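You operate a simulated robot arm through the tools that you are given. There is no shell and no other tool.

The job below is to be done with a simulated robot arm. You get a single attempt, and the scene is never put back.

JOB
Uncover the spare drum on the cabinet; shut it in the dark drawer.
Fine: the cover lies on the black cabinet; the drum is not fogged.

It is judged by the outcome, as a careful person would: the job done as asked, and still so three seconds after it is handed in. It fails if anything else is knocked over, pushed out of place, dropped, spilled or broken. A push-on lid holds only when it is set on centred and level and pressed home; a screw cap is set on level and turned clockwise until tight.

ROBOT AND FRAMES
A 7-joint arm with a fingered hand, fixed in place. Base frame: the origin is at the foot of the arm, x ahead of it, y to its left, z up. Readings come in mm, degrees, newtons and seconds.
With the tool pointing down near the work surface it reaches from about 100 to 760 mm from the base axis. Its first joint turns from -69.0 to 172.0 degrees. Payload 3.4 kg.
Tool frame: the origin (TCP) lies between the finger pads and is the grasp point; the fingertips stand 39 mm ahead of it; z points along the fingers, y is the line along which they close. The gripper opens to 180 mm. The gripper's body begins 111 mm behind the TCP. The gripper is a hand of 3 fingers: y runs from the thumb to the fingers, the wrist lies at [0, 0, -262] in the tool frame.
Orientation is told as [roll, pitch, yaw] about the base's x, y, z axes, in that order, counted from this pose: with the fingers straight down and closing along the base's y, the tool's x points along the base's -x, its y along +y and its z along -z.

CONTROLS
- The arm moves only by the tool drive_tool. Its argument "increments" is a list of rows, each an object of numbers (a shift or turn left out is 0): "dx", "dy", "dz": the shift along the tool's x, y, z in units of 250 mm (1.0 is 250 mm); "ax", "ay", "az": the turn, a rotation vector about the tool's x, y, z in units of 45 degrees (1.0 is 45 degrees). In form: [{"dx": .., "dy": .., "dz": .., "ax": .., "ay": .., "az": ..}, ...]. A call has 1 to 20 rows; each row is the pose to reach, as a shift and turn from the pose commanded when the call began, along the tool's axes at that moment. A call with a number of a shift or a turn outside -1 to 1 is refused whole. A row lasts 0.2 s, in which the tool goes at most 50 mm and 8.6 degrees; a call with a longer step from one row to the next is refused whole. Where a pose cannot be reached the arm comes as near as it can. A force on the tool above 40 N (or 10 N above the force at the start of the call, whichever is more), or a blocked arm, ends the call early, and 0.2 s more pass. In this call time passes only in rows, and 0.2 s behind the last. It gives the time, the measured TCP pose, the force on the tool (base axes), the opening and the grip force at its end, in the units of the frame above (readings bear some noise), with the torque about the TCP (base axes, N m) and any sound that the robot's microphone picked up, and new pictures: "pictures" is both (left out), scene, wrist or none.
- Cameras (640 x 400 px; columns grow to the right, rows downward): "scene" is fixed at [49.4, -500.6, 1061.5]; the picture's right is [0.18, -0.98, 0.00], its down [-0.49, -0.09, -0.87] and it looks along [0.85, 0.15, -0.50] (base axes); focal length 214 px, centre (320, 200). "wrist" rides on the gripper at [63, -36, -128] in the tool frame; the picture's right is [0.50, 0.87, 0.00], its down [-0.75, 0.43, -0.49] and it looks along [-0.43, 0.25, 0.87] (tool axes); focal length 226 px, centre (320, 200). There is no depth. A picture from a camera that has moved, and an enlarged one, comes with that camera's place and axes in the base frame and with its lens.
- lift_body(by): slides the trunk up (or, below 0, down) by that many mm; the arm rides with it, the base frame stays. It gives what a move gives, with no picture.
- finger_targets(finger1, finger2, thumb_bend): sets how far each is bent, from 0 (flat) to 1 (curled in); at 0.3 the hand is open as for a grip, at 0.7 the pads meet at the TCP. One left out holds its place. A second passes; each finger stops where it meets its share of the squeeze, and holds until it gets a number again. It is the only way to open and close the hand. It gives what a move gives, with no picture; readings hold the bend of each and the force on the fingers (four entries, about 0 where the hand has none), thumb and palm.
- close_up(camera, box): a new picture of the part [left, top, right, bottom] of that camera's present view, enlarged. It takes no simulated time.
- sign_off(): hands the job in; it is judged then, once.

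Places have to be worked out from the pictures, the camera data and where the tool is seen. Open the gripper and draw the arm clear of the work before you hand the job in, unless the task says otherwise.

The tools are called after ">>>" as a command line: name --argument value ..., lists and objects as JSON in quotes. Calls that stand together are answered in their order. drive_tool: Moves the arm, as the interface text tells. Its arguments: {"type":"object","properties":{"increments":{"type":"array","items":{"type":"object","properties":{"dx":{"type":"number"},"dy":{"type":"number"},"dz":{"type":"number"},"ax":{"type":"number"},"ay":{"type":"number"},"az":{"type":"number"}}}},"pictures":{"type":"string","enum":["both","scene","wrist","none"]}},"required":["increments"]} The other tools are called the same way: lift_body (by) slides the trunk up or down; finger_targets (finger1, finger2, thumb_bend) moves the fingers one by one; close_up (camera, box) takes an enlarged picture of a part of a camera's view; sign_off () hands the job in.

At the start:

```text
clock: 0.0
tool_pos: [404.7, -421.0, 1035.4]
tcp_rot: [0.0, 0.1, -0.1]
force: [-0.7, -0.5, 0.1]
wrist_torque: [0.03, -0.03, 0.0]
finger_gap: 179.8
grip_force: 0.1
shape: jaw
bend: [0.3, 0.3, 0.3]
finger forces: [0.1, 0.0, 0.0, 0.0, 0.0, 0.0]
trunk travel left (down, up): [-259.0, 284.0]
```

scene: 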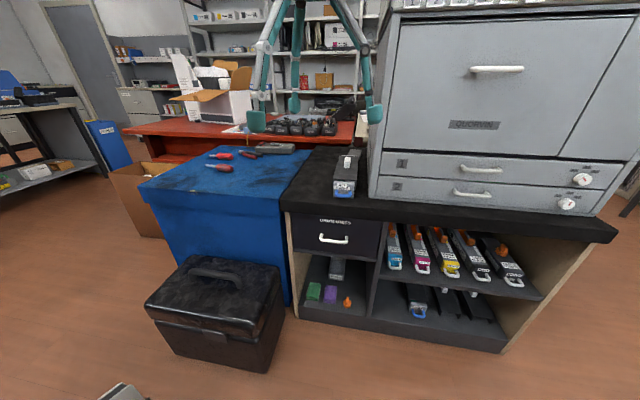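
wrist: 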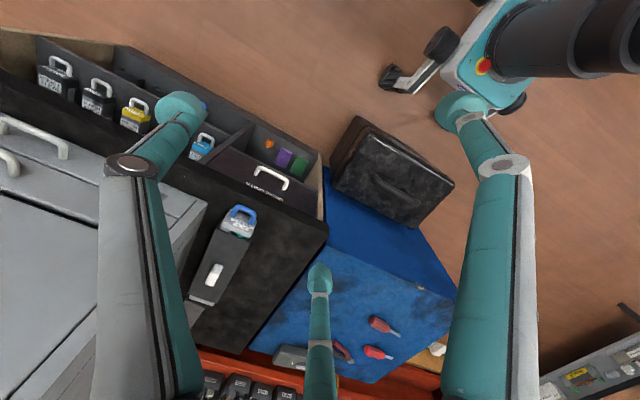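

I'll look at the covered drum, the drawer and the surroundings in detail before moving anything.

>>> close_up --camera "scene" --box '[280, 130, 400, 205]'

>>> close_up --camera "scene" --box '[270, 195, 430, 295]'

>>> close_up --camera "wrist" --box '[170, 120, 350, 330]'

>>> close_up --camera "scene" --box '[280, 240, 540, 340]'

```text
5.33 times, centred on (340, 168) of scene
camera zoom: at [49.4, -500.6, 1061.5], right [0.18, -0.98, 0.0], down [-0.49, -0.09, -0.87], along [0.85, 0.15, -0.5], focal length 1144 px, centre (213, 373)
```

zoom: 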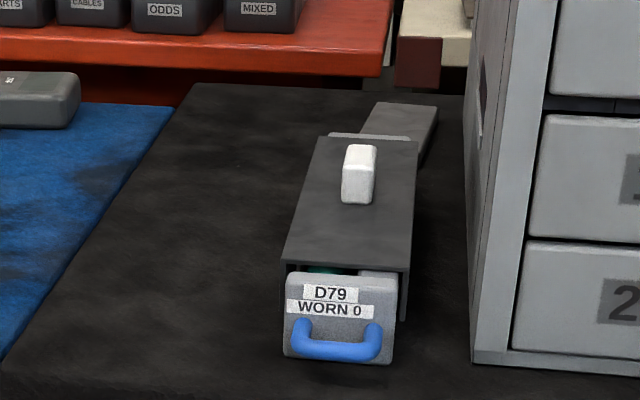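

```text
4.00 times, centred on (350, 245) of scene
camera zoom: at [49.4, -500.6, 1061.5], right [0.18, -0.98, 0.0], down [-0.49, -0.09, -0.87], along [0.85, 0.15, -0.5], focal length 858 px, centre (200, 20)
```

zoom: 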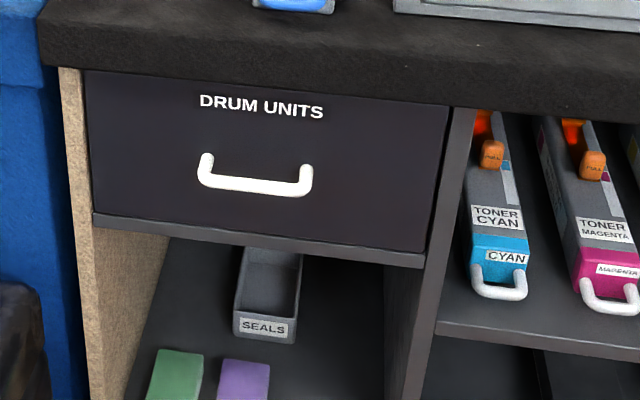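

```text
1.90 times, centred on (260, 225) of wrist
camera zoom: at [342.2, -457.9, 1163.2], right [-0.5, 0.87, 0.0], down [0.75, 0.43, 0.49], along [0.43, 0.25, -0.87], focal length 431 px, centre (434, 152)
```

zoom: 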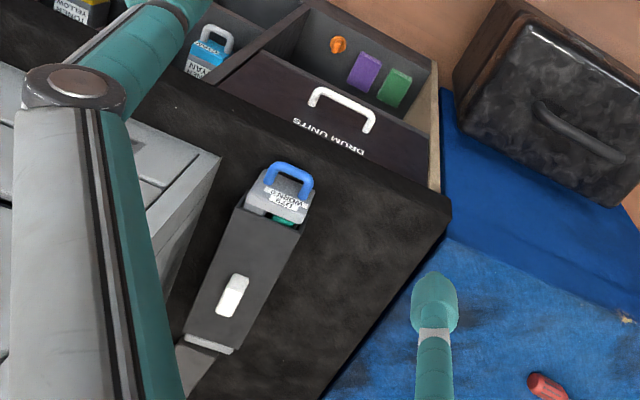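

```text
2.46 times, centred on (410, 290) of scene
camera zoom: at [49.4, -500.6, 1061.5], right [0.18, -0.98, 0.0], down [-0.49, -0.09, -0.87], along [0.85, 0.15, -0.5], focal length 528 px, centre (98, -22)
```

zoom: 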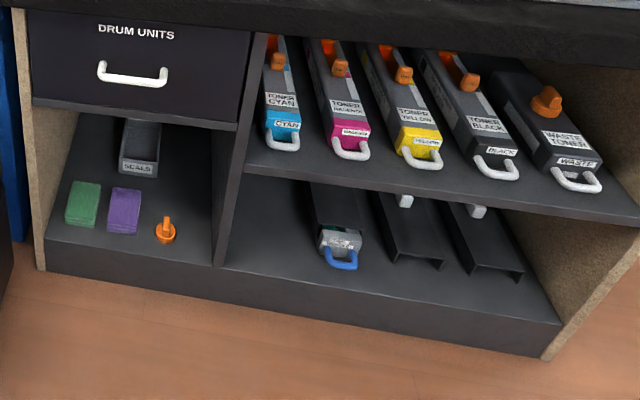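

The cover is an inverted channel with a white knob. I triangulate the knob at about (859,-463,768), the cabinet top at z≈700 and the drawer handle at about (640,-447,550). I'll start by moving forward at height, to test the reach and get a closer look.

>>> drive_tool --increments '[{"dx": -0.15}, {"dx": -0.3}, {"dx": -0.45}, {"dx": -0.6}]' --pictures "both"

```text
clock: 1.0
tool_pos: [555.8, -415.4, 1037.6]
tcp_rot: [-0.3, 0.2, 0.0]
force: [-0.8, -0.6, 0.8]
wrist_torque: [-0.02, 0.01, 0.01]
finger_gap: 180.0
grip_force: 0.0
shape: jaw
bend: [0.3, 0.3, 0.3]
finger forces: [0.0, 0.1, 0.0, 0.0, 0.1, 0.0]
trunk travel left (down, up): [-259.0, 284.0]
camera wrist: at [492.0, -451.6, 1165.7], right [-0.5, 0.87, 0.0], down [0.75, 0.44, 0.49], along [0.43, 0.24, -0.87], focal length 226 px, centre (320, 200)
```

scene: 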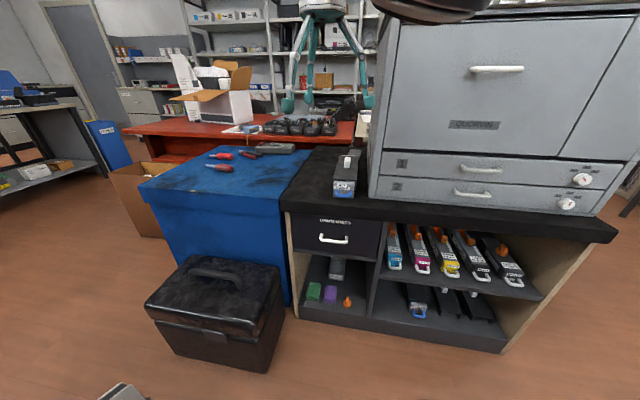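
wrist: 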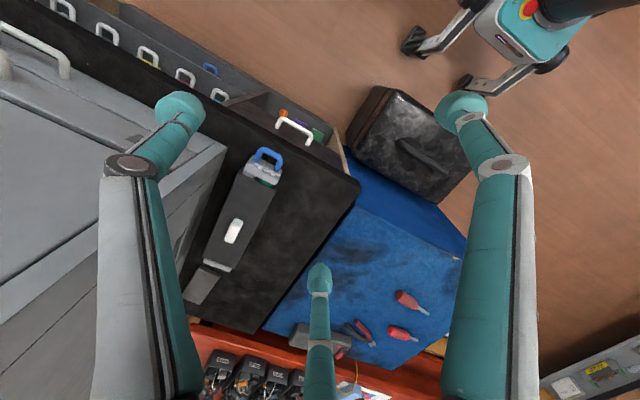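

The arm reached x=556 without trouble. I'll take a closer view of the drum, its cover and the object behind it.

>>> close_up --camera "wrist" --box '[170, 130, 330, 310]'

>>> close_up --camera "wrist" --box '[380, 0, 640, 120]'

>>> close_up --camera "scene" --box '[250, 0, 420, 130]'

```text
2.22 times, centred on (250, 220) of wrist
camera zoom: at [492.0, -451.6, 1165.7], right [-0.5, 0.87, 0.0], down [0.75, 0.44, 0.49], along [0.43, 0.24, -0.87], focal length 502 px, centre (476, 156)
```

zoom: 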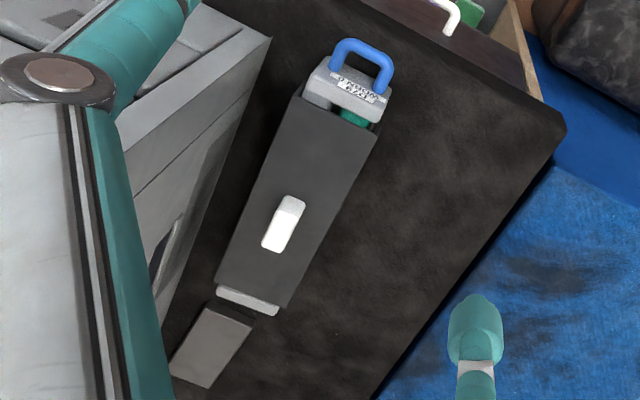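

```text
2.46 times, centred on (510, 60) of wrist
camera zoom: at [492.0, -451.6, 1165.7], right [-0.5, 0.87, 0.0], down [0.75, 0.44, 0.49], along [0.43, 0.24, -0.87], focal length 556 px, centre (-148, 545)
```

zoom: 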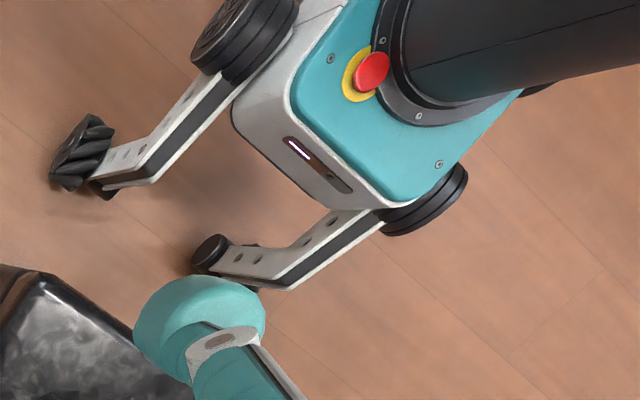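

```text
3.08 times, centred on (335, 65) of scene
camera zoom: at [49.4, -500.6, 1061.5], right [0.18, -0.98, 0.0], down [-0.49, -0.09, -0.87], along [0.85, 0.15, -0.5], focal length 660 px, centre (274, 615)
```

zoom: 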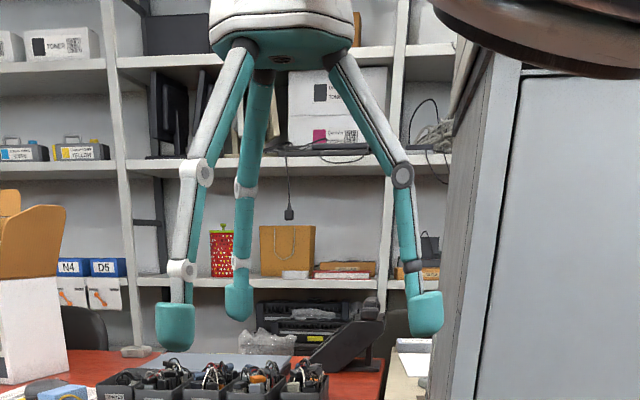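

The drum sits between light-grey end plates under the cover, with a separate block behind it. The knob is far out, at about 965 mm radius, so I'm checking how far the arm reaches at height.

>>> drive_tool --increments '[{"dx": -0.15}, {"dx": -0.3}, {"dx": -0.45}, {"dx": -0.6}, {"dx": -0.75}, {"dx": -0.9}]' --pictures "both"

```text
clock: 2.4
tool_pos: [750.7, -412.4, 1039.4]
tcp_rot: [-0.3, -0.1, 0.1]
force: [0.7, -0.1, 0.3]
wrist_torque: [0.01, -0.05, 0.01]
finger_gap: 179.9
grip_force: 0.1
shape: jaw
bend: [0.3, 0.3, 0.3]
finger forces: [0.0, 0.0, 0.0, 0.1, 0.0, 0.0]
out of reach, approached as far as the arm can: row 6
trunk travel left (down, up): [-259.0, 284.0]
camera wrist: at [688.4, -449.5, 1167.6], right [-0.5, 0.87, -0.01], down [0.75, 0.44, 0.49], along [0.43, 0.24, -0.87], focal length 226 px, centre (320, 200)
```

scene: 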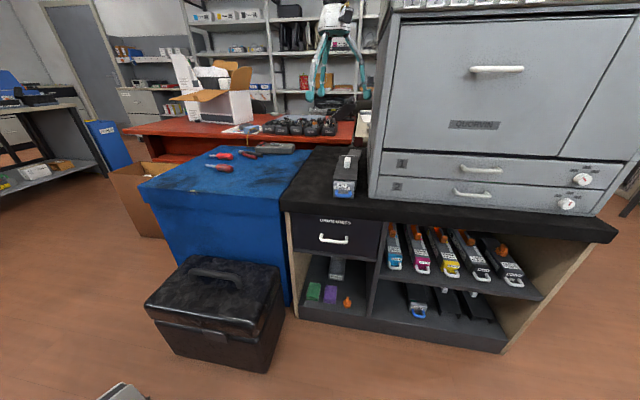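
wrist: 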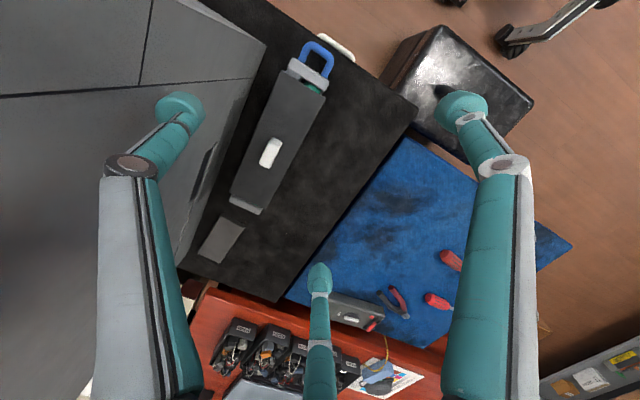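

With the tool pointing down the arm reaches a radius of about 856 mm at this height, so lowering the trunk should give more reach at the cabinet. I'll retract clear of the cabinet and then lower the trunk.

>>> drive_tool --increments '[{"dx": 0.19}, {"dx": 0.38}, {"dx": 0.57}, {"dx": 0.76}, {"dx": 0.95}, {"dx": 1.0}]' --pictures "none"

>>> drive_tool --increments '[{"dx": 0.18, "dy": 0.0}, {"dx": 0.36, "dy": 0.0}, {"dx": 0.5, "dy": 0.0}]' --pictures "none"

>>> lift_body --by -200

```text
clock: 3.8
tool_pos: [499.6, -415.8, 1034.9]
tcp_rot: [-0.3, 0.0, 0.0]
force: [0.4, 0.3, 0.2]
wrist_torque: [-0.01, -0.01, 0.02]
finger_gap: 180.0
grip_force: 0.1
shape: jaw
bend: [0.3, 0.3, 0.3]
finger forces: [0.0, 0.0, 0.1, 0.0, 0.0, 0.1]
trunk travel left (down, up): [-259.0, 284.0]
```

```text
clock: 4.6
tool_pos: [371.5, -417.8, 1038.3]
tcp_rot: [-0.3, -0.1, -0.1]
force: [0.5, 0.1, -0.1]
wrist_torque: [-0.01, -0.04, -0.01]
finger_gap: 180.1
grip_force: 0.0
shape: jaw
bend: [0.3, 0.3, 0.3]
finger forces: [0.1, 0.0, 0.0, 0.0, 0.1, 0.1]
trunk travel left (down, up): [-259.0, 284.0]
```

```text
clock: 6.8
tool_pos: [373.5, -415.6, 839.7]
tcp_rot: [-0.3, -0.1, 0.0]
force: [-0.2, -0.9, 0.6]
wrist_torque: [-0.03, 0.01, 0.0]
finger_gap: 179.9
grip_force: 0.0
shape: jaw
bend: [0.3, 0.3, 0.3]
finger forces: [0.0, 0.1, 0.1, 0.0, 0.0, 0.1]
trunk travel left (down, up): [-59.0, 484.0]
```

The trunk is down 200 mm and the tool is at (373,-416,840). I'll check how the fingers close by bending them partly in free air.

>>> finger_targets --finger1 0.55 --finger2 0.55 --thumb_bend 0.55

>>> close_up --camera "wrist" --box '[0, 0, 640, 400]'

>>> close_up --camera "scene" --box '[160, 0, 480, 200]'

```text
clock: 7.8
tool_pos: [373.0, -417.1, 837.4]
tcp_rot: [-0.4, 0.1, 0.0]
force: [-0.3, 0.7, 0.3]
wrist_torque: [-0.01, -0.01, -0.04]
finger_gap: 53.6
grip_force: 0.1
shape: fingers
bend: [0.55, 0.55, 0.55]
finger forces: [0.0, 0.0, 0.0, 0.1, 0.1, 0.0]
trunk travel left (down, up): [-59.0, 484.0]
```

```text
1.00 times, centred on (320, 200) of wrist (not enlarged: the box is as wide or as high as the picture)
camera zoom: at [311.4, -453.2, 965.7], right [-0.5, 0.87, 0.0], down [0.75, 0.44, 0.49], along [0.43, 0.24, -0.87], focal length 226 px, centre (320, 200)
```

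zoom: 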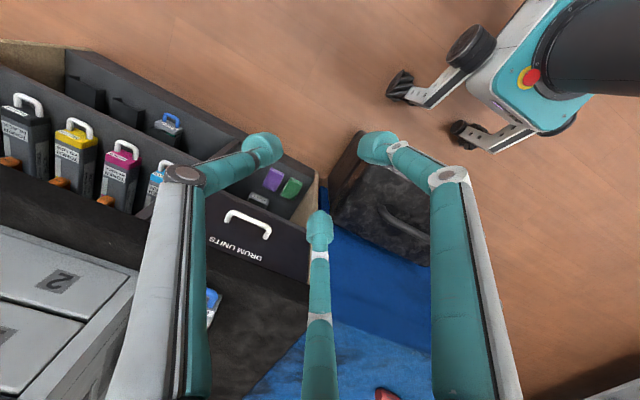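

```text
2.00 times, centred on (320, 100) of scene
camera zoom: at [49.4, -500.6, 1061.5], right [0.18, -0.98, 0.0], down [-0.49, -0.09, -0.87], along [0.85, 0.15, -0.5], focal length 429 px, centre (320, 400)
```

zoom: 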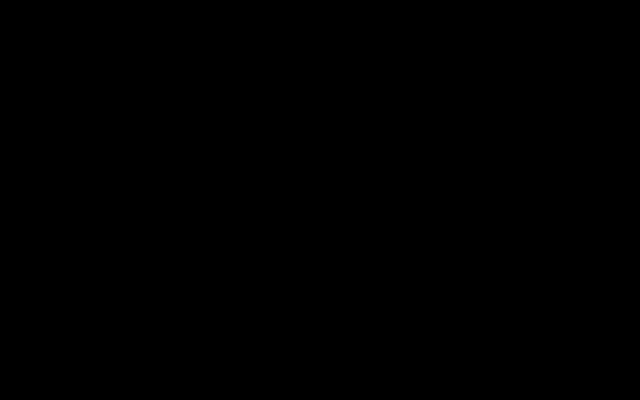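

The fingers converge symmetrically as a tripod. The arm is blocking the scene camera at the moment, so I'll measure the drawer handle from the wrist view.

>>> close_up --camera "wrist" --box '[180, 180, 320, 290]'

>>> close_up --camera "wrist" --box '[0, 30, 330, 240]'

```text
3.64 times, centred on (250, 235) of wrist
camera zoom: at [311.4, -453.2, 965.7], right [-0.5, 0.87, 0.0], down [0.75, 0.44, 0.49], along [0.43, 0.24, -0.87], focal length 822 px, centre (574, 73)
```

zoom: 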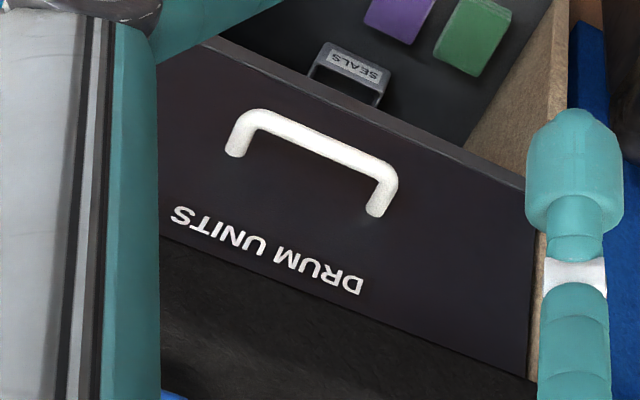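

```text
1.90 times, centred on (165, 135) of wrist
camera zoom: at [311.4, -453.2, 965.7], right [-0.5, 0.87, 0.0], down [0.75, 0.44, 0.49], along [0.43, 0.24, -0.87], focal length 431 px, centre (615, 324)
```

zoom: 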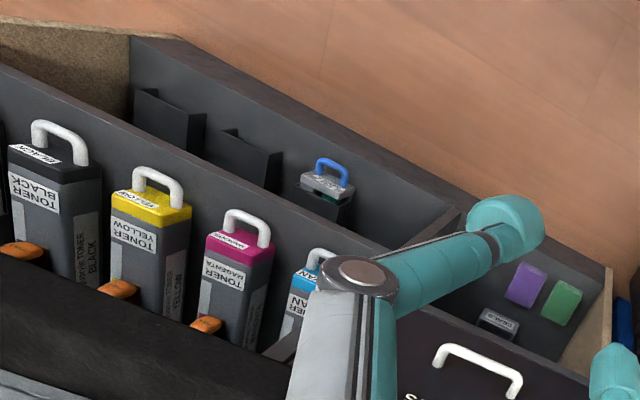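

I place the handle bar at about (641,-444,549), 34 mm in front of the drawer face at x≈675. I'll turn the hand 90° so the thumb ends up below the bar and the fingers above, then tilt it forward.

>>> drive_tool --increments '[{"dx": -0.07, "az": 0.167}, {"dx": -0.14, "az": 0.333}, {"dx": -0.21, "az": 0.5}, {"dx": -0.28, "az": 0.667}, {"dx": -0.35, "az": 0.833}, {"dx": -0.42, "az": 1.0}]' --pictures "none"

>>> drive_tool --increments '[{"az": 0.167}, {"az": 0.333}, {"az": 0.5}, {"az": 0.667}, {"az": 0.833}, {"az": 1.0}]' --pictures "both"

```text
clock: 9.2
tool_pos: [479.7, -415.5, 836.2]
tcp_rot: [-0.2, -0.2, -45.2]
force: [-0.3, -0.2, 0.3]
wrist_torque: [-0.01, -0.02, 0.01]
finger_gap: 53.7
grip_force: 0.0
shape: fingers
bend: [0.55, 0.55, 0.55]
finger forces: [0.1, 0.1, 0.0, 0.0, 0.0, 0.1]
trunk travel left (down, up): [-59.0, 484.0]
```

```text
clock: 10.6
tool_pos: [479.4, -420.3, 836.9]
tcp_rot: [0.1, 0.1, -89.9]
force: [-0.2, -0.3, 0.2]
wrist_torque: [-0.01, 0.01, 0.01]
finger_gap: 53.6
grip_force: 0.2
shape: fingers
bend: [0.55, 0.55, 0.55]
finger forces: [0.0, 0.0, 0.0, 0.0, 0.0, 0.0]
trunk travel left (down, up): [-59.0, 484.0]
camera wrist: at [443.2, -357.8, 965.4], right [0.87, 0.5, 0.0], down [0.44, -0.75, 0.49], along [0.25, -0.42, -0.87], focal length 226 px, centre (320, 200)
```

scene: 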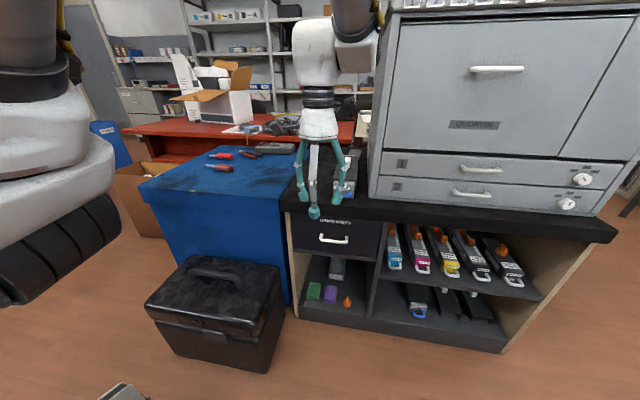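
wrist: 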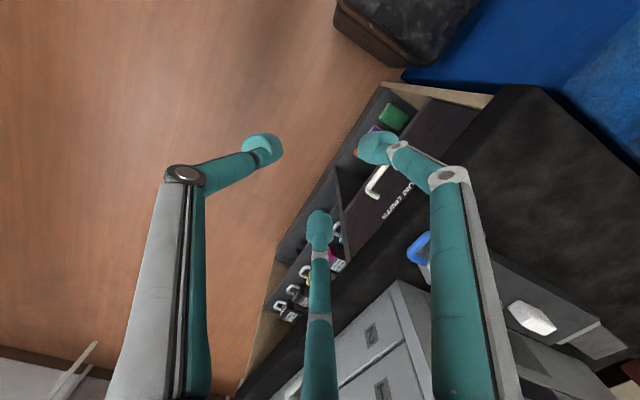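

Orientation is as planned, with tool x along +Y. Now I tilt the hand forward 60°.

>>> drive_tool --increments '[{"ax": -0.167}, {"ax": -0.333}, {"ax": -0.5}, {"ax": -0.667}, {"ax": -0.833}, {"ax": -1.0}]' --pictures "none"

>>> drive_tool --increments '[{"ax": -0.167}, {"ax": -0.333}]' --pictures "both"

```text
clock: 12.0
tool_pos: [477.5, -416.7, 837.5]
tcp_rot: [45.2, -0.3, -90.1]
force: [-0.1, -0.4, -0.2]
wrist_torque: [-0.02, -0.01, 0.01]
finger_gap: 53.2
grip_force: 0.1
shape: fingers
bend: [0.55, 0.55, 0.55]
finger forces: [0.1, 0.0, 0.1, 0.0, 0.1, 0.0]
trunk travel left (down, up): [-59.0, 484.0]
```

```text
clock: 12.6
tool_pos: [478.5, -417.9, 834.7]
tcp_rot: [60.1, -0.2, -89.9]
force: [-0.4, 0.1, 0.4]
wrist_torque: [-0.01, -0.01, 0.01]
finger_gap: 53.7
grip_force: 0.0
shape: fingers
bend: [0.55, 0.55, 0.55]
finger forces: [0.0, 0.1, 0.1, 0.0, 0.0, 0.0]
trunk travel left (down, up): [-59.0, 484.0]
camera wrist: at [350.1, -356.5, 869.2], right [0.43, 0.5, 0.75], down [-0.21, -0.75, 0.63], along [0.88, -0.43, -0.22], focal length 226 px, centre (320, 200)
```

scene: 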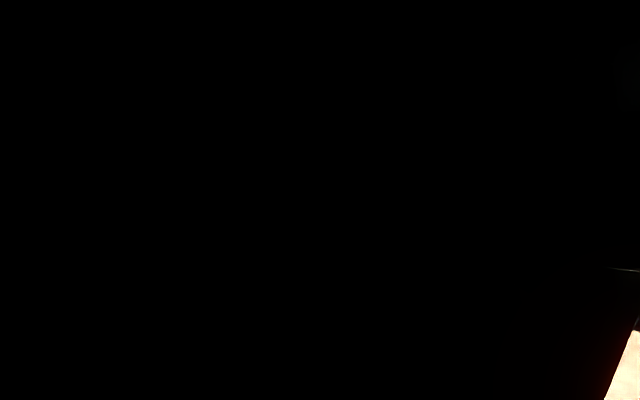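
wrist: 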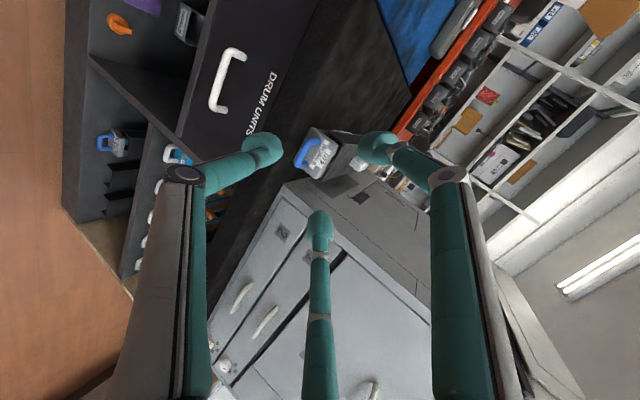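

The wrist camera sees the drawer handle well from here, so I'll zoom in to refine its position.

>>> close_up --camera "wrist" --box '[160, 20, 340, 200]'

```text
2.22 times, centred on (250, 110) of wrist
camera zoom: at [350.1, -356.5, 869.2], right [0.43, 0.5, 0.75], down [-0.21, -0.75, 0.63], along [0.88, -0.43, -0.22], focal length 502 px, centre (476, 400)
```

zoom: 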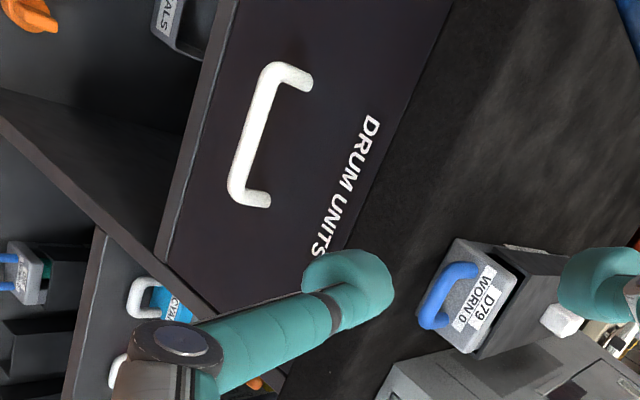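

I take the handle bar to be at about (640,-448,547). I'm moving to a standoff 84 mm back from it along the tool axis.

>>> drive_tool --increments '[{"dx": -0.02, "dy": -0.114, "dz": 0.129}, {"dx": -0.041, "dy": -0.229, "dz": 0.257}, {"dx": -0.061, "dy": -0.343, "dz": 0.386}, {"dx": -0.081, "dy": -0.457, "dz": 0.515}, {"dx": -0.102, "dy": -0.572, "dz": 0.643}, {"dx": -0.122, "dy": -0.686, "dz": 0.772}]' --pictures "both"

```text
clock: 14.0
tool_pos: [561.2, -448.8, 592.3]
tcp_rot: [60.0, -0.2, -90.0]
force: [-0.7, 0.6, -0.1]
wrist_torque: [0.01, -0.01, -0.01]
finger_gap: 53.7
grip_force: 0.1
shape: fingers
bend: [0.55, 0.55, 0.55]
finger forces: [0.1, 0.0, 0.0, 0.1, 0.0, 0.0]
trunk travel left (down, up): [-59.0, 484.0]
camera wrist: at [433.6, -387.2, 624.7], right [0.43, 0.5, 0.75], down [-0.21, -0.75, 0.63], along [0.88, -0.43, -0.22], focal length 226 px, centre (320, 200)
```

scene: 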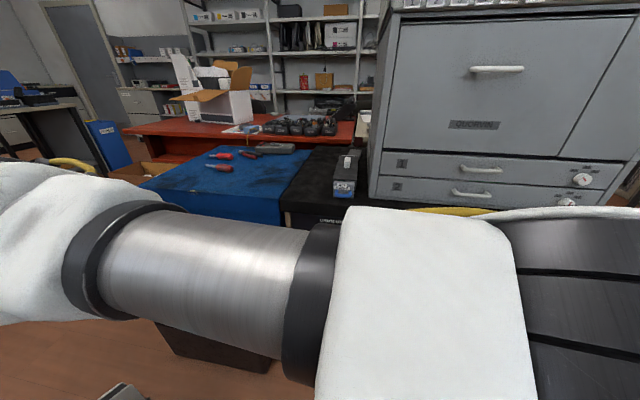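
wrist: 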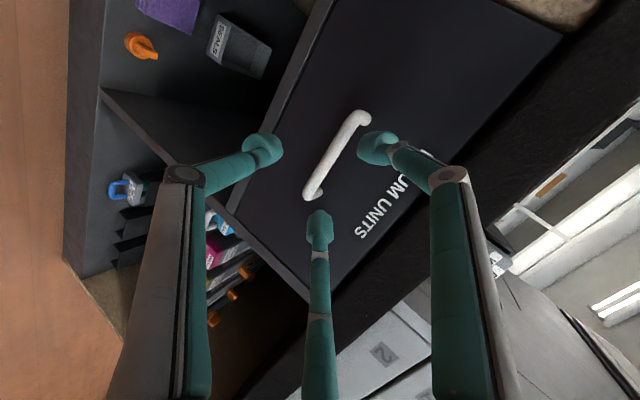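

The bar seems slightly above the tool axis, so I'll zoom in before approaching.

>>> close_up --camera "wrist" --box '[230, 80, 430, 230]'

```text
2.67 times, centred on (330, 155) of wrist
camera zoom: at [433.6, -387.2, 624.7], right [0.43, 0.5, 0.75], down [-0.21, -0.75, 0.63], along [0.88, -0.43, -0.22], focal length 603 px, centre (293, 320)
```

zoom: 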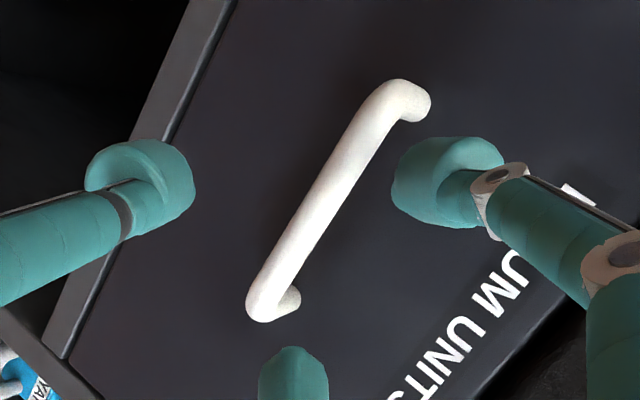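

Combining all the views puts the bar nearer (627,-451,564), with the drawer face at x≈660. I'll approach so the bar sits between the pads and leave the fingertips short of the drawer face.

>>> drive_tool --increments '[{"dx": -0.008, "dy": 0.035, "dz": 0.06}, {"dx": -0.008, "dy": 0.035, "dz": 0.12}, {"dx": -0.008, "dy": 0.035, "dz": 0.18}, {"dx": -0.008, "dy": 0.035, "dz": 0.236}]' --pictures "wrist"

>>> close_up --camera "wrist" --box '[230, 100, 430, 250]'

```text
clock: 15.0
tool_pos: [607.5, -449.2, 576.6]
tcp_rot: [60.0, -0.8, -90.1]
force: [-18.3, -1.1, 6.7]
wrist_torque: [-0.21, -0.27, -0.33]
finger_gap: 49.4
grip_force: 10.1
shape: fingers
bend: [0.57, 0.59, 0.55]
finger forces: [4.7, 15.8, 0.0, 0.0, 0.0, 0.0]
trunk travel left (down, up): [-59.0, 484.0]
stopped in row 4: the force on the tool passed its limit at 46 N (the readings are from after the stop); the commanded pose is now the measured one
camera wrist: at [478.9, -387.4, 608.1], right [0.43, 0.51, 0.74], down [-0.21, -0.74, 0.63], along [0.88, -0.43, -0.22], focal length 226 px, centre (320, 200)
```

wrist: 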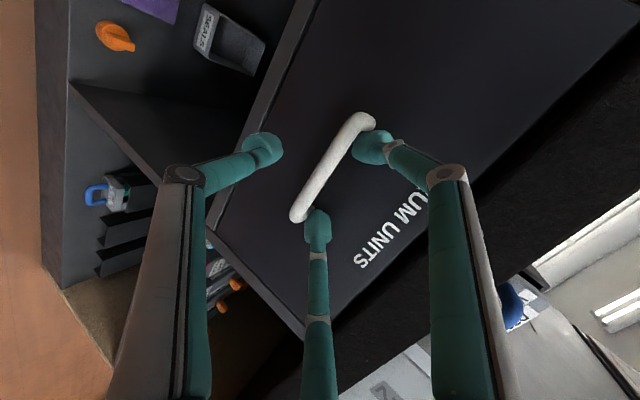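

```text
2.67 times, centred on (330, 175) of wrist
camera zoom: at [478.9, -387.4, 608.1], right [0.43, 0.51, 0.74], down [-0.21, -0.74, 0.63], along [0.88, -0.43, -0.22], focal length 603 px, centre (293, 267)
```

zoom: 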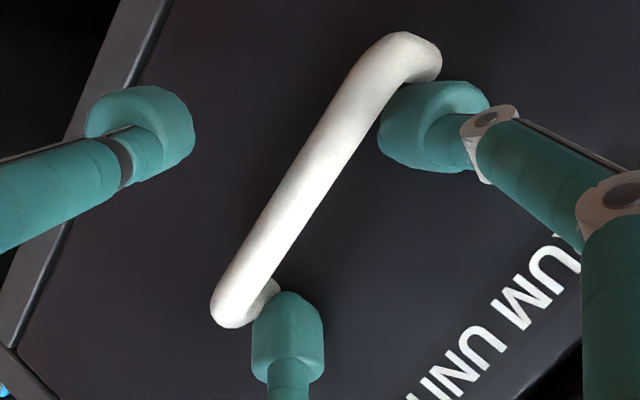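

The stop came from the fingertips touching the drawer face, since the open fingers reach further forward than I allowed. I'll back off, flatten the tilt a little and narrow the upper fingers before trying again.

>>> drive_tool --increments '[{"dz": -0.08}, {"dz": -0.16}, {"dz": -0.24}, {"dz": -0.24, "ax": -0.167}, {"dz": -0.24, "ax": -0.333}]' --pictures "none"

>>> finger_targets --finger1 0.62 --finger2 0.62 --thumb_bend 0.52

>>> close_up --camera "wrist" --box '[200, 60, 440, 240]'

```text
clock: 16.2
tool_pos: [557.4, -449.0, 605.3]
tcp_rot: [75.1, -0.6, -90.1]
force: [0.6, -0.5, 0.0]
wrist_torque: [-0.02, -0.03, 0.03]
finger_gap: 52.7
grip_force: 0.1
shape: fingers
bend: [0.55, 0.55, 0.55]
finger forces: [0.0, 0.0, 0.0, 0.1, 0.1, 0.0]
trunk travel left (down, up): [-59.0, 484.0]
```

```text
clock: 17.2
tool_pos: [558.3, -448.4, 605.2]
tcp_rot: [75.0, -0.7, -90.0]
force: [-0.2, 1.1, 0.3]
wrist_torque: [-0.01, 0.01, 0.01]
finger_gap: 46.2
grip_force: 0.1
shape: fingers
bend: [0.62, 0.62, 0.52]
finger forces: [0.0, 0.1, 0.0, 0.0, 0.0, 0.1]
trunk travel left (down, up): [-59.0, 484.0]
```

```text
2.22 times, centred on (320, 150) of wrist
camera zoom: at [424.8, -386.7, 603.7], right [0.22, 0.51, 0.83], down [-0.36, -0.75, 0.56], along [0.9, -0.43, 0.02], focal length 502 px, centre (320, 311)
```

zoom: 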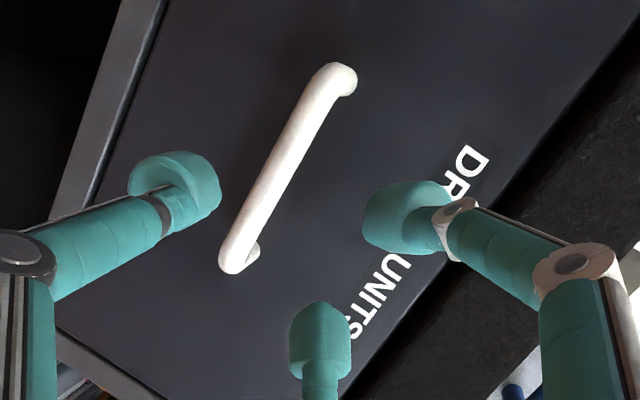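

The bar's height is confirmed at z≈561.5. I approach again, letting the two upper fingers pass just over the bar with the thumb below it.

>>> drive_tool --increments '[{"dx": 0.01, "dy": -0.0744, "dz": 0.06}, {"dx": 0.01, "dy": -0.0744, "dz": 0.12}, {"dx": 0.01, "dy": -0.0744, "dz": 0.17}, {"dx": 0.01, "dy": -0.0744, "dz": 0.21}, {"dx": 0.01, "dy": -0.0744, "dz": 0.24}]' --pictures "wrist"

>>> close_up --camera "wrist" --box '[200, 80, 440, 260]'

```text
clock: 18.4
tool_pos: [610.6, -446.8, 573.0]
tcp_rot: [75.0, -0.7, -90.0]
force: [-11.2, 0.1, 3.2]
wrist_torque: [-0.05, -0.17, -0.02]
finger_gap: 45.5
grip_force: 5.7
shape: fingers
bend: [0.63, 0.63, 0.52]
finger forces: [6.0, 5.8, 0.1, 0.1, 0.0, 0.0]
trunk travel left (down, up): [-59.0, 484.0]
camera wrist: at [478.4, -384.9, 570.6], right [0.22, 0.51, 0.83], down [-0.36, -0.75, 0.56], along [0.9, -0.43, 0.02], focal length 226 px, centre (320, 200)
```

wrist: 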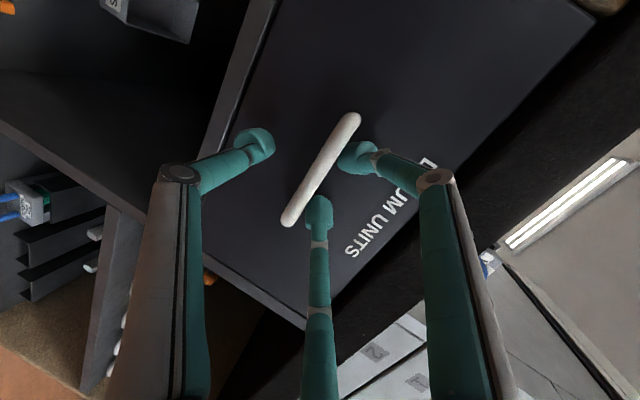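

```text
2.22 times, centred on (320, 170) of wrist
camera zoom: at [478.4, -384.9, 570.6], right [0.22, 0.51, 0.83], down [-0.36, -0.75, 0.56], along [0.9, -0.43, 0.02], focal length 502 px, centre (320, 267)
```

zoom: 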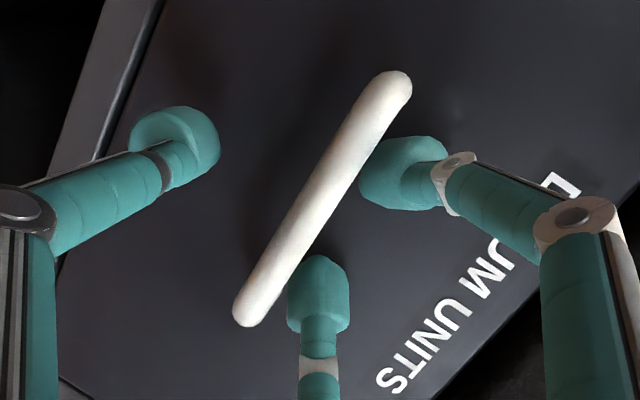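

The two upper fingertips are behind and above the bar and just touch the face. I'll ease back 4 mm and close the hand on the bar.

>>> drive_tool --increments '[{"dz": -0.016}]' --pictures "none"

>>> finger_targets --finger1 0.75 --finger2 0.75 --thumb_bend 0.75

>>> close_up --camera "wrist" --box '[200, 80, 440, 260]'

```text
clock: 18.8
tool_pos: [607.5, -448.1, 573.4]
tcp_rot: [75.1, -0.6, -90.1]
force: [0.0, -0.3, 0.4]
wrist_torque: [0.0, 0.0, -0.02]
finger_gap: 46.1
grip_force: 0.0
shape: fingers
bend: [0.62, 0.62, 0.52]
finger forces: [0.0, 0.1, 0.0, 0.0, 0.0, 0.0]
trunk travel left (down, up): [-59.0, 484.0]
```

```text
clock: 19.8
tool_pos: [608.1, -447.7, 571.5]
tcp_rot: [75.0, -0.6, -90.0]
force: [2.2, 0.6, -8.3]
wrist_torque: [0.04, 0.09, -0.01]
finger_gap: 0.0
grip_force: 6.8
shape: fingers
bend: [0.73, 0.73, 0.7]
finger forces: [0.1, 0.1, 0.0, 0.1, 12.8, 0.0]
trunk travel left (down, up): [-59.0, 484.0]
```

```text
2.22 times, centred on (320, 170) of wrist
camera zoom: at [475.1, -385.5, 570.1], right [0.23, 0.51, 0.83], down [-0.36, -0.75, 0.56], along [0.9, -0.43, 0.02], focal length 502 px, centre (320, 267)
```

zoom: 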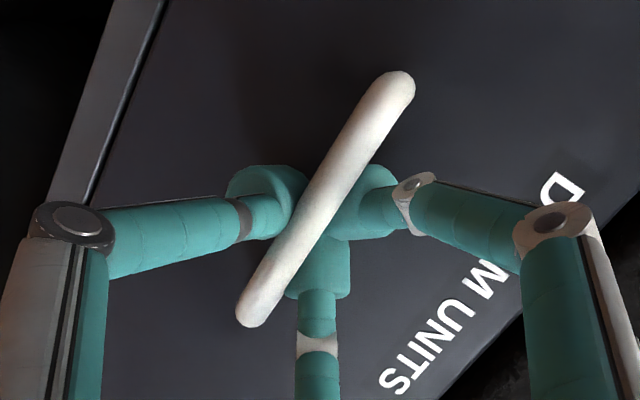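

The fingertips have met behind the bar, so it is caged between fingers and thumb. Now I pull straight along -X, slowly at first.

>>> drive_tool --increments '[{"dy": -0.0104, "dz": -0.0386}, {"dy": -0.0207, "dz": -0.0773}, {"dy": -0.0311, "dz": -0.1159}, {"dy": -0.0414, "dz": -0.1545}, {"dy": -0.0621, "dz": -0.2318}]' --pictures "wrist"

```text
clock: 21.0
tool_pos: [548.4, -446.1, 571.5]
tcp_rot: [74.9, -0.6, -89.9]
force: [-0.6, 0.0, -7.3]
wrist_torque: [0.0, 0.18, -0.02]
finger_gap: 0.0
grip_force: 5.6
shape: fingers
bend: [0.73, 0.73, 0.7]
finger forces: [0.1, 0.1, 0.1, 0.0, 10.4, 0.0]
trunk travel left (down, up): [-59.0, 484.0]
camera wrist: at [415.2, -385.6, 569.7], right [0.23, 0.51, 0.83], down [-0.36, -0.75, 0.56], along [0.9, -0.43, 0.02], focal length 226 px, centre (320, 200)
```

wrist: 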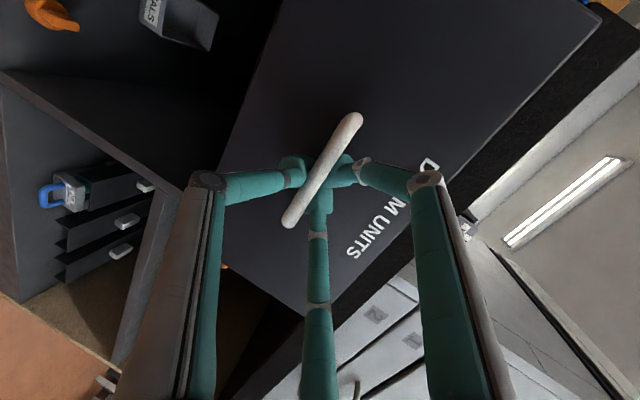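

The drawer is coming along with the hand. I keep pulling in a straight line.

>>> drive_tool --increments '[{"dy": -0.033, "dz": -0.125}, {"dy": -0.067, "dz": -0.25}, {"dy": -0.1, "dz": -0.375}, {"dy": -0.134, "dz": -0.5}, {"dy": -0.167, "dz": -0.625}, {"dy": -0.201, "dz": -0.75}]' --pictures "both"

```text
clock: 22.4
tool_pos: [351.6, -446.5, 572.8]
tcp_rot: [74.9, -0.6, -90.1]
force: [-1.5, -0.2, -9.2]
wrist_torque: [-0.03, 0.13, -0.03]
finger_gap: 0.0
grip_force: 5.2
shape: fingers
bend: [0.73, 0.73, 0.7]
finger forces: [0.0, 0.0, 0.0, 0.0, 11.1, 0.0]
trunk travel left (down, up): [-59.0, 484.0]
camera wrist: at [218.5, -385.4, 570.8], right [0.23, 0.51, 0.83], down [-0.36, -0.75, 0.56], along [0.9, -0.43, 0.02], focal length 226 px, centre (320, 200)
```

scene: 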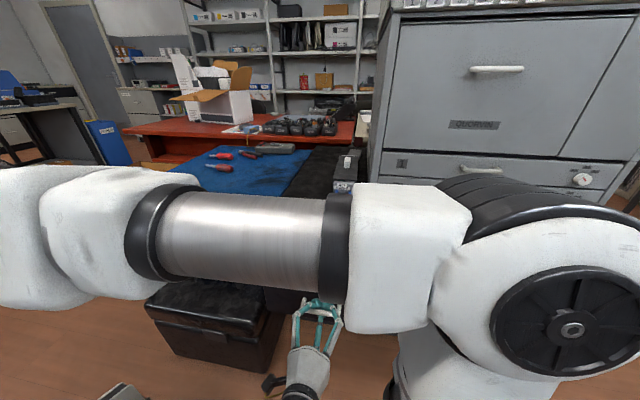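
wrist: 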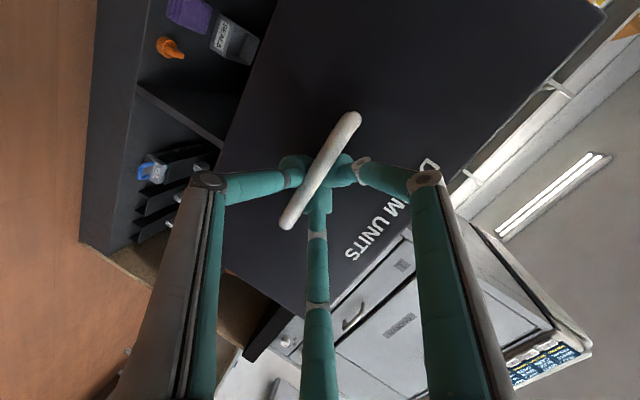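

Drawer is about 255 mm open with no stop yet. I continue more slowly and watch for a stop force.

>>> drive_tool --increments '[{"dy": -0.0207, "dz": -0.0773}, {"dy": -0.0414, "dz": -0.1545}, {"dy": -0.0621, "dz": -0.2318}, {"dy": -0.0828, "dz": -0.309}, {"dy": -0.1035, "dz": -0.386}]' --pictures "wrist"

```text
clock: 23.6
tool_pos: [253.1, -447.3, 571.6]
tcp_rot: [75.0, -0.6, -90.0]
force: [-0.3, -1.5, -4.8]
wrist_torque: [-0.05, 0.07, 0.02]
finger_gap: 0.0
grip_force: 5.1
shape: fingers
bend: [0.73, 0.73, 0.7]
finger forces: [0.0, 0.0, 0.0, 0.1, 9.6, 0.0]
trunk travel left (down, up): [-59.0, 484.0]
camera wrist: at [120.5, -384.6, 569.8], right [0.22, 0.51, 0.83], down [-0.36, -0.75, 0.56], along [0.9, -0.43, 0.02], focal length 226 px, centre (320, 200)
```

wrist: 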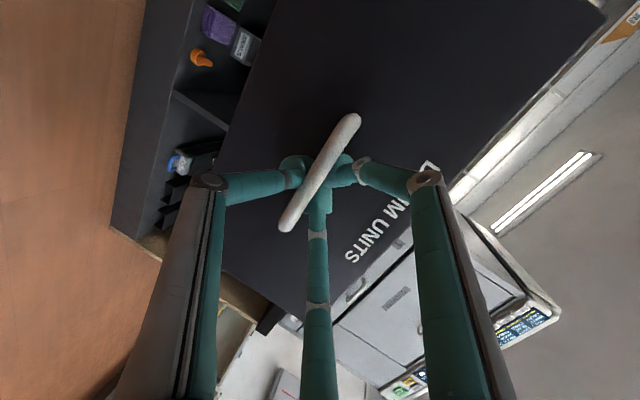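

The drawer is about 355 mm open. The drum with its handle is about 345 mm long, so I'll try for a bit more opening in small steps.

>>> drive_tool --increments '[{"dy": -0.0155, "dz": -0.058}, {"dy": -0.031, "dz": -0.116}, {"dy": -0.0466, "dz": -0.174}, {"dy": -0.0621, "dz": -0.232}]' --pictures "both"

```text
clock: 24.6
tool_pos: [195.8, -448.0, 571.9]
tcp_rot: [75.1, -0.7, -89.9]
force: [19.9, 1.5, -12.3]
wrist_torque: [0.05, -0.08, 0.04]
finger_gap: 0.2
grip_force: 8.3
shape: fingers
bend: [0.73, 0.73, 0.68]
finger forces: [0.0, 0.1, 0.0, 0.0, 16.0, 0.0]
trunk travel left (down, up): [-59.0, 484.0]
camera wrist: at [63.3, -385.9, 570.3], right [0.22, 0.51, 0.83], down [-0.36, -0.75, 0.56], along [0.9, -0.43, 0.02], focal length 226 px, centre (320, 200)
```

scene: 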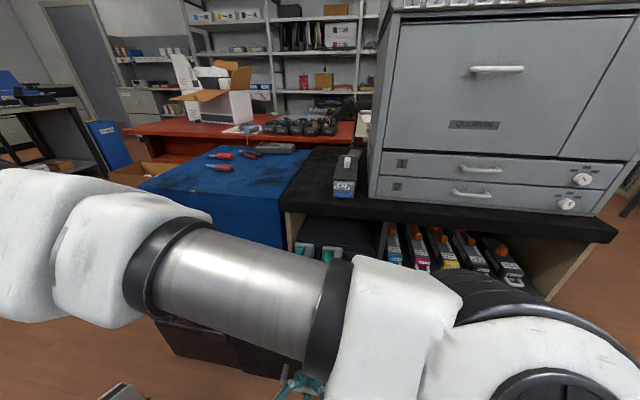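
wrist: 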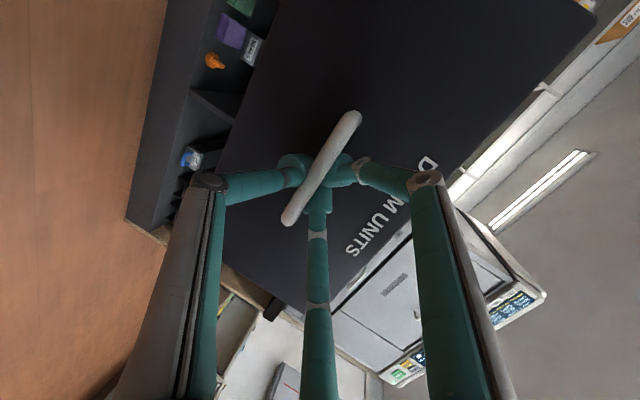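

A 20 N push-back suggests the drawer reached its stop, about 410 mm open. I'll look at what's inside the drawer.

>>> close_up --camera "scene" --box '[270, 190, 400, 290]'

>>> close_up --camera "scene" --box '[230, 330, 350, 400]'

```text
4.00 times, centred on (335, 240) of scene
camera zoom: at [49.4, -500.6, 1061.5], right [0.18, -0.98, 0.0], down [-0.49, -0.09, -0.87], along [0.85, 0.15, -0.5], focal length 858 px, centre (260, 40)
```

zoom: 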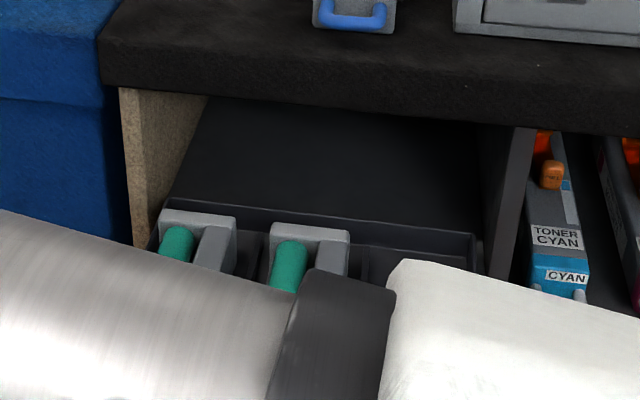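

```text
5.33 times, centred on (290, 365) of scene
camera zoom: at [49.4, -500.6, 1061.5], right [0.18, -0.98, 0.0], down [-0.49, -0.09, -0.87], along [0.85, 0.15, -0.5], focal length 1144 px, centre (480, -680)
```

zoom: 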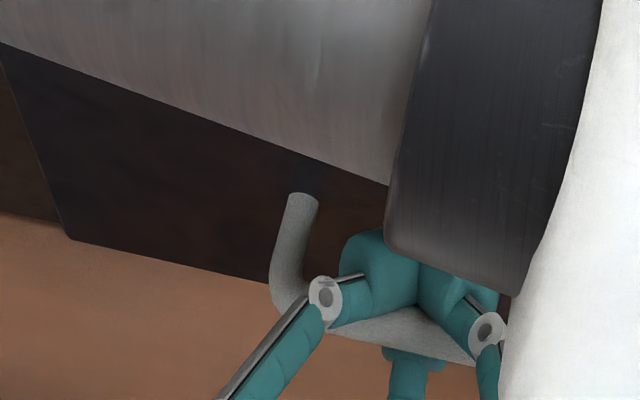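

The drawer has three compartments. Two already hold drums and the right-hand one is empty, so that is where the spare goes. I'll release the handle now.

>>> finger_targets --finger1 0.55 --finger2 0.55 --thumb_bend 0.45

>>> drive_tool --increments '[{"dy": -0.0259, "dz": -0.0966}, {"dy": -0.0518, "dz": -0.193}]' --pictures "both"

```text
clock: 25.6
tool_pos: [192.4, -447.9, 573.2]
tcp_rot: [75.0, -0.6, -90.0]
force: [-0.2, 0.9, 1.3]
wrist_torque: [-0.03, -0.03, 0.04]
finger_gap: 73.3
grip_force: 0.1
shape: fingers
bend: [0.55, 0.55, 0.45]
finger forces: [0.5, 0.2, 0.0, 0.0, 0.1, 0.0]
trunk travel left (down, up): [-59.0, 484.0]
```

```text
clock: 26.2
tool_pos: [143.3, -446.8, 572.0]
tcp_rot: [75.1, -0.7, -89.9]
force: [0.8, -0.2, -0.4]
wrist_torque: [0.03, 0.03, 0.01]
finger_gap: 73.1
grip_force: 0.1
shape: fingers
bend: [0.55, 0.55, 0.45]
finger forces: [0.0, 0.0, 0.0, 0.0, 0.0, 0.0]
trunk travel left (down, up): [-59.0, 484.0]
camera wrist: at [10.4, -384.8, 570.3], right [0.22, 0.51, 0.83], down [-0.36, -0.75, 0.56], along [0.9, -0.43, 0.02], focal length 226 px, centre (320, 200)
```

scene: 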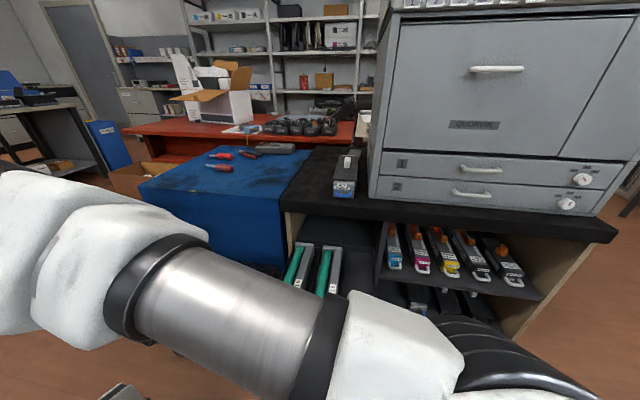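
wrist: 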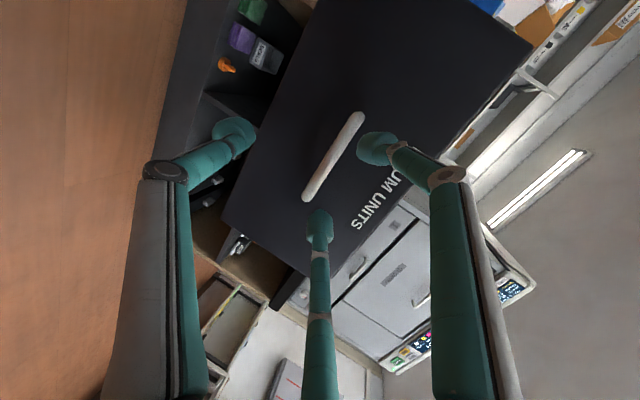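

The hand is clear of the handle. I'll zoom in on the drums in the drawer to learn how this type is built, which costs no simulated time.

>>> close_up --camera "scene" --box '[270, 225, 370, 300]'

>>> close_up --camera "scene" --box '[320, 140, 380, 205]'

```text
5.33 times, centred on (320, 262) of scene
camera zoom: at [49.4, -500.6, 1061.5], right [0.18, -0.98, 0.0], down [-0.49, -0.09, -0.87], along [0.85, 0.15, -0.5], focal length 1144 px, centre (320, -133)
```

zoom: 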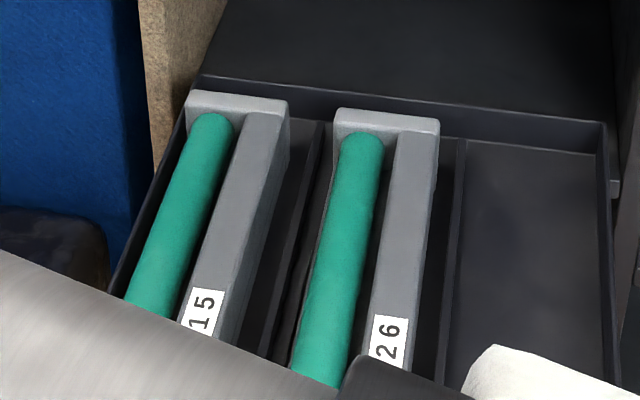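

```text
6.15 times, centred on (350, 172) of scene
camera zoom: at [49.4, -500.6, 1061.5], right [0.18, -0.98, 0.0], down [-0.49, -0.09, -0.87], along [0.85, 0.15, -0.5], focal length 1320 px, centre (135, 369)
```

zoom: 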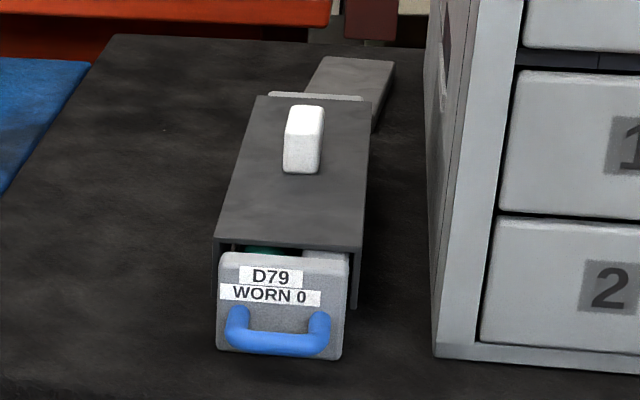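

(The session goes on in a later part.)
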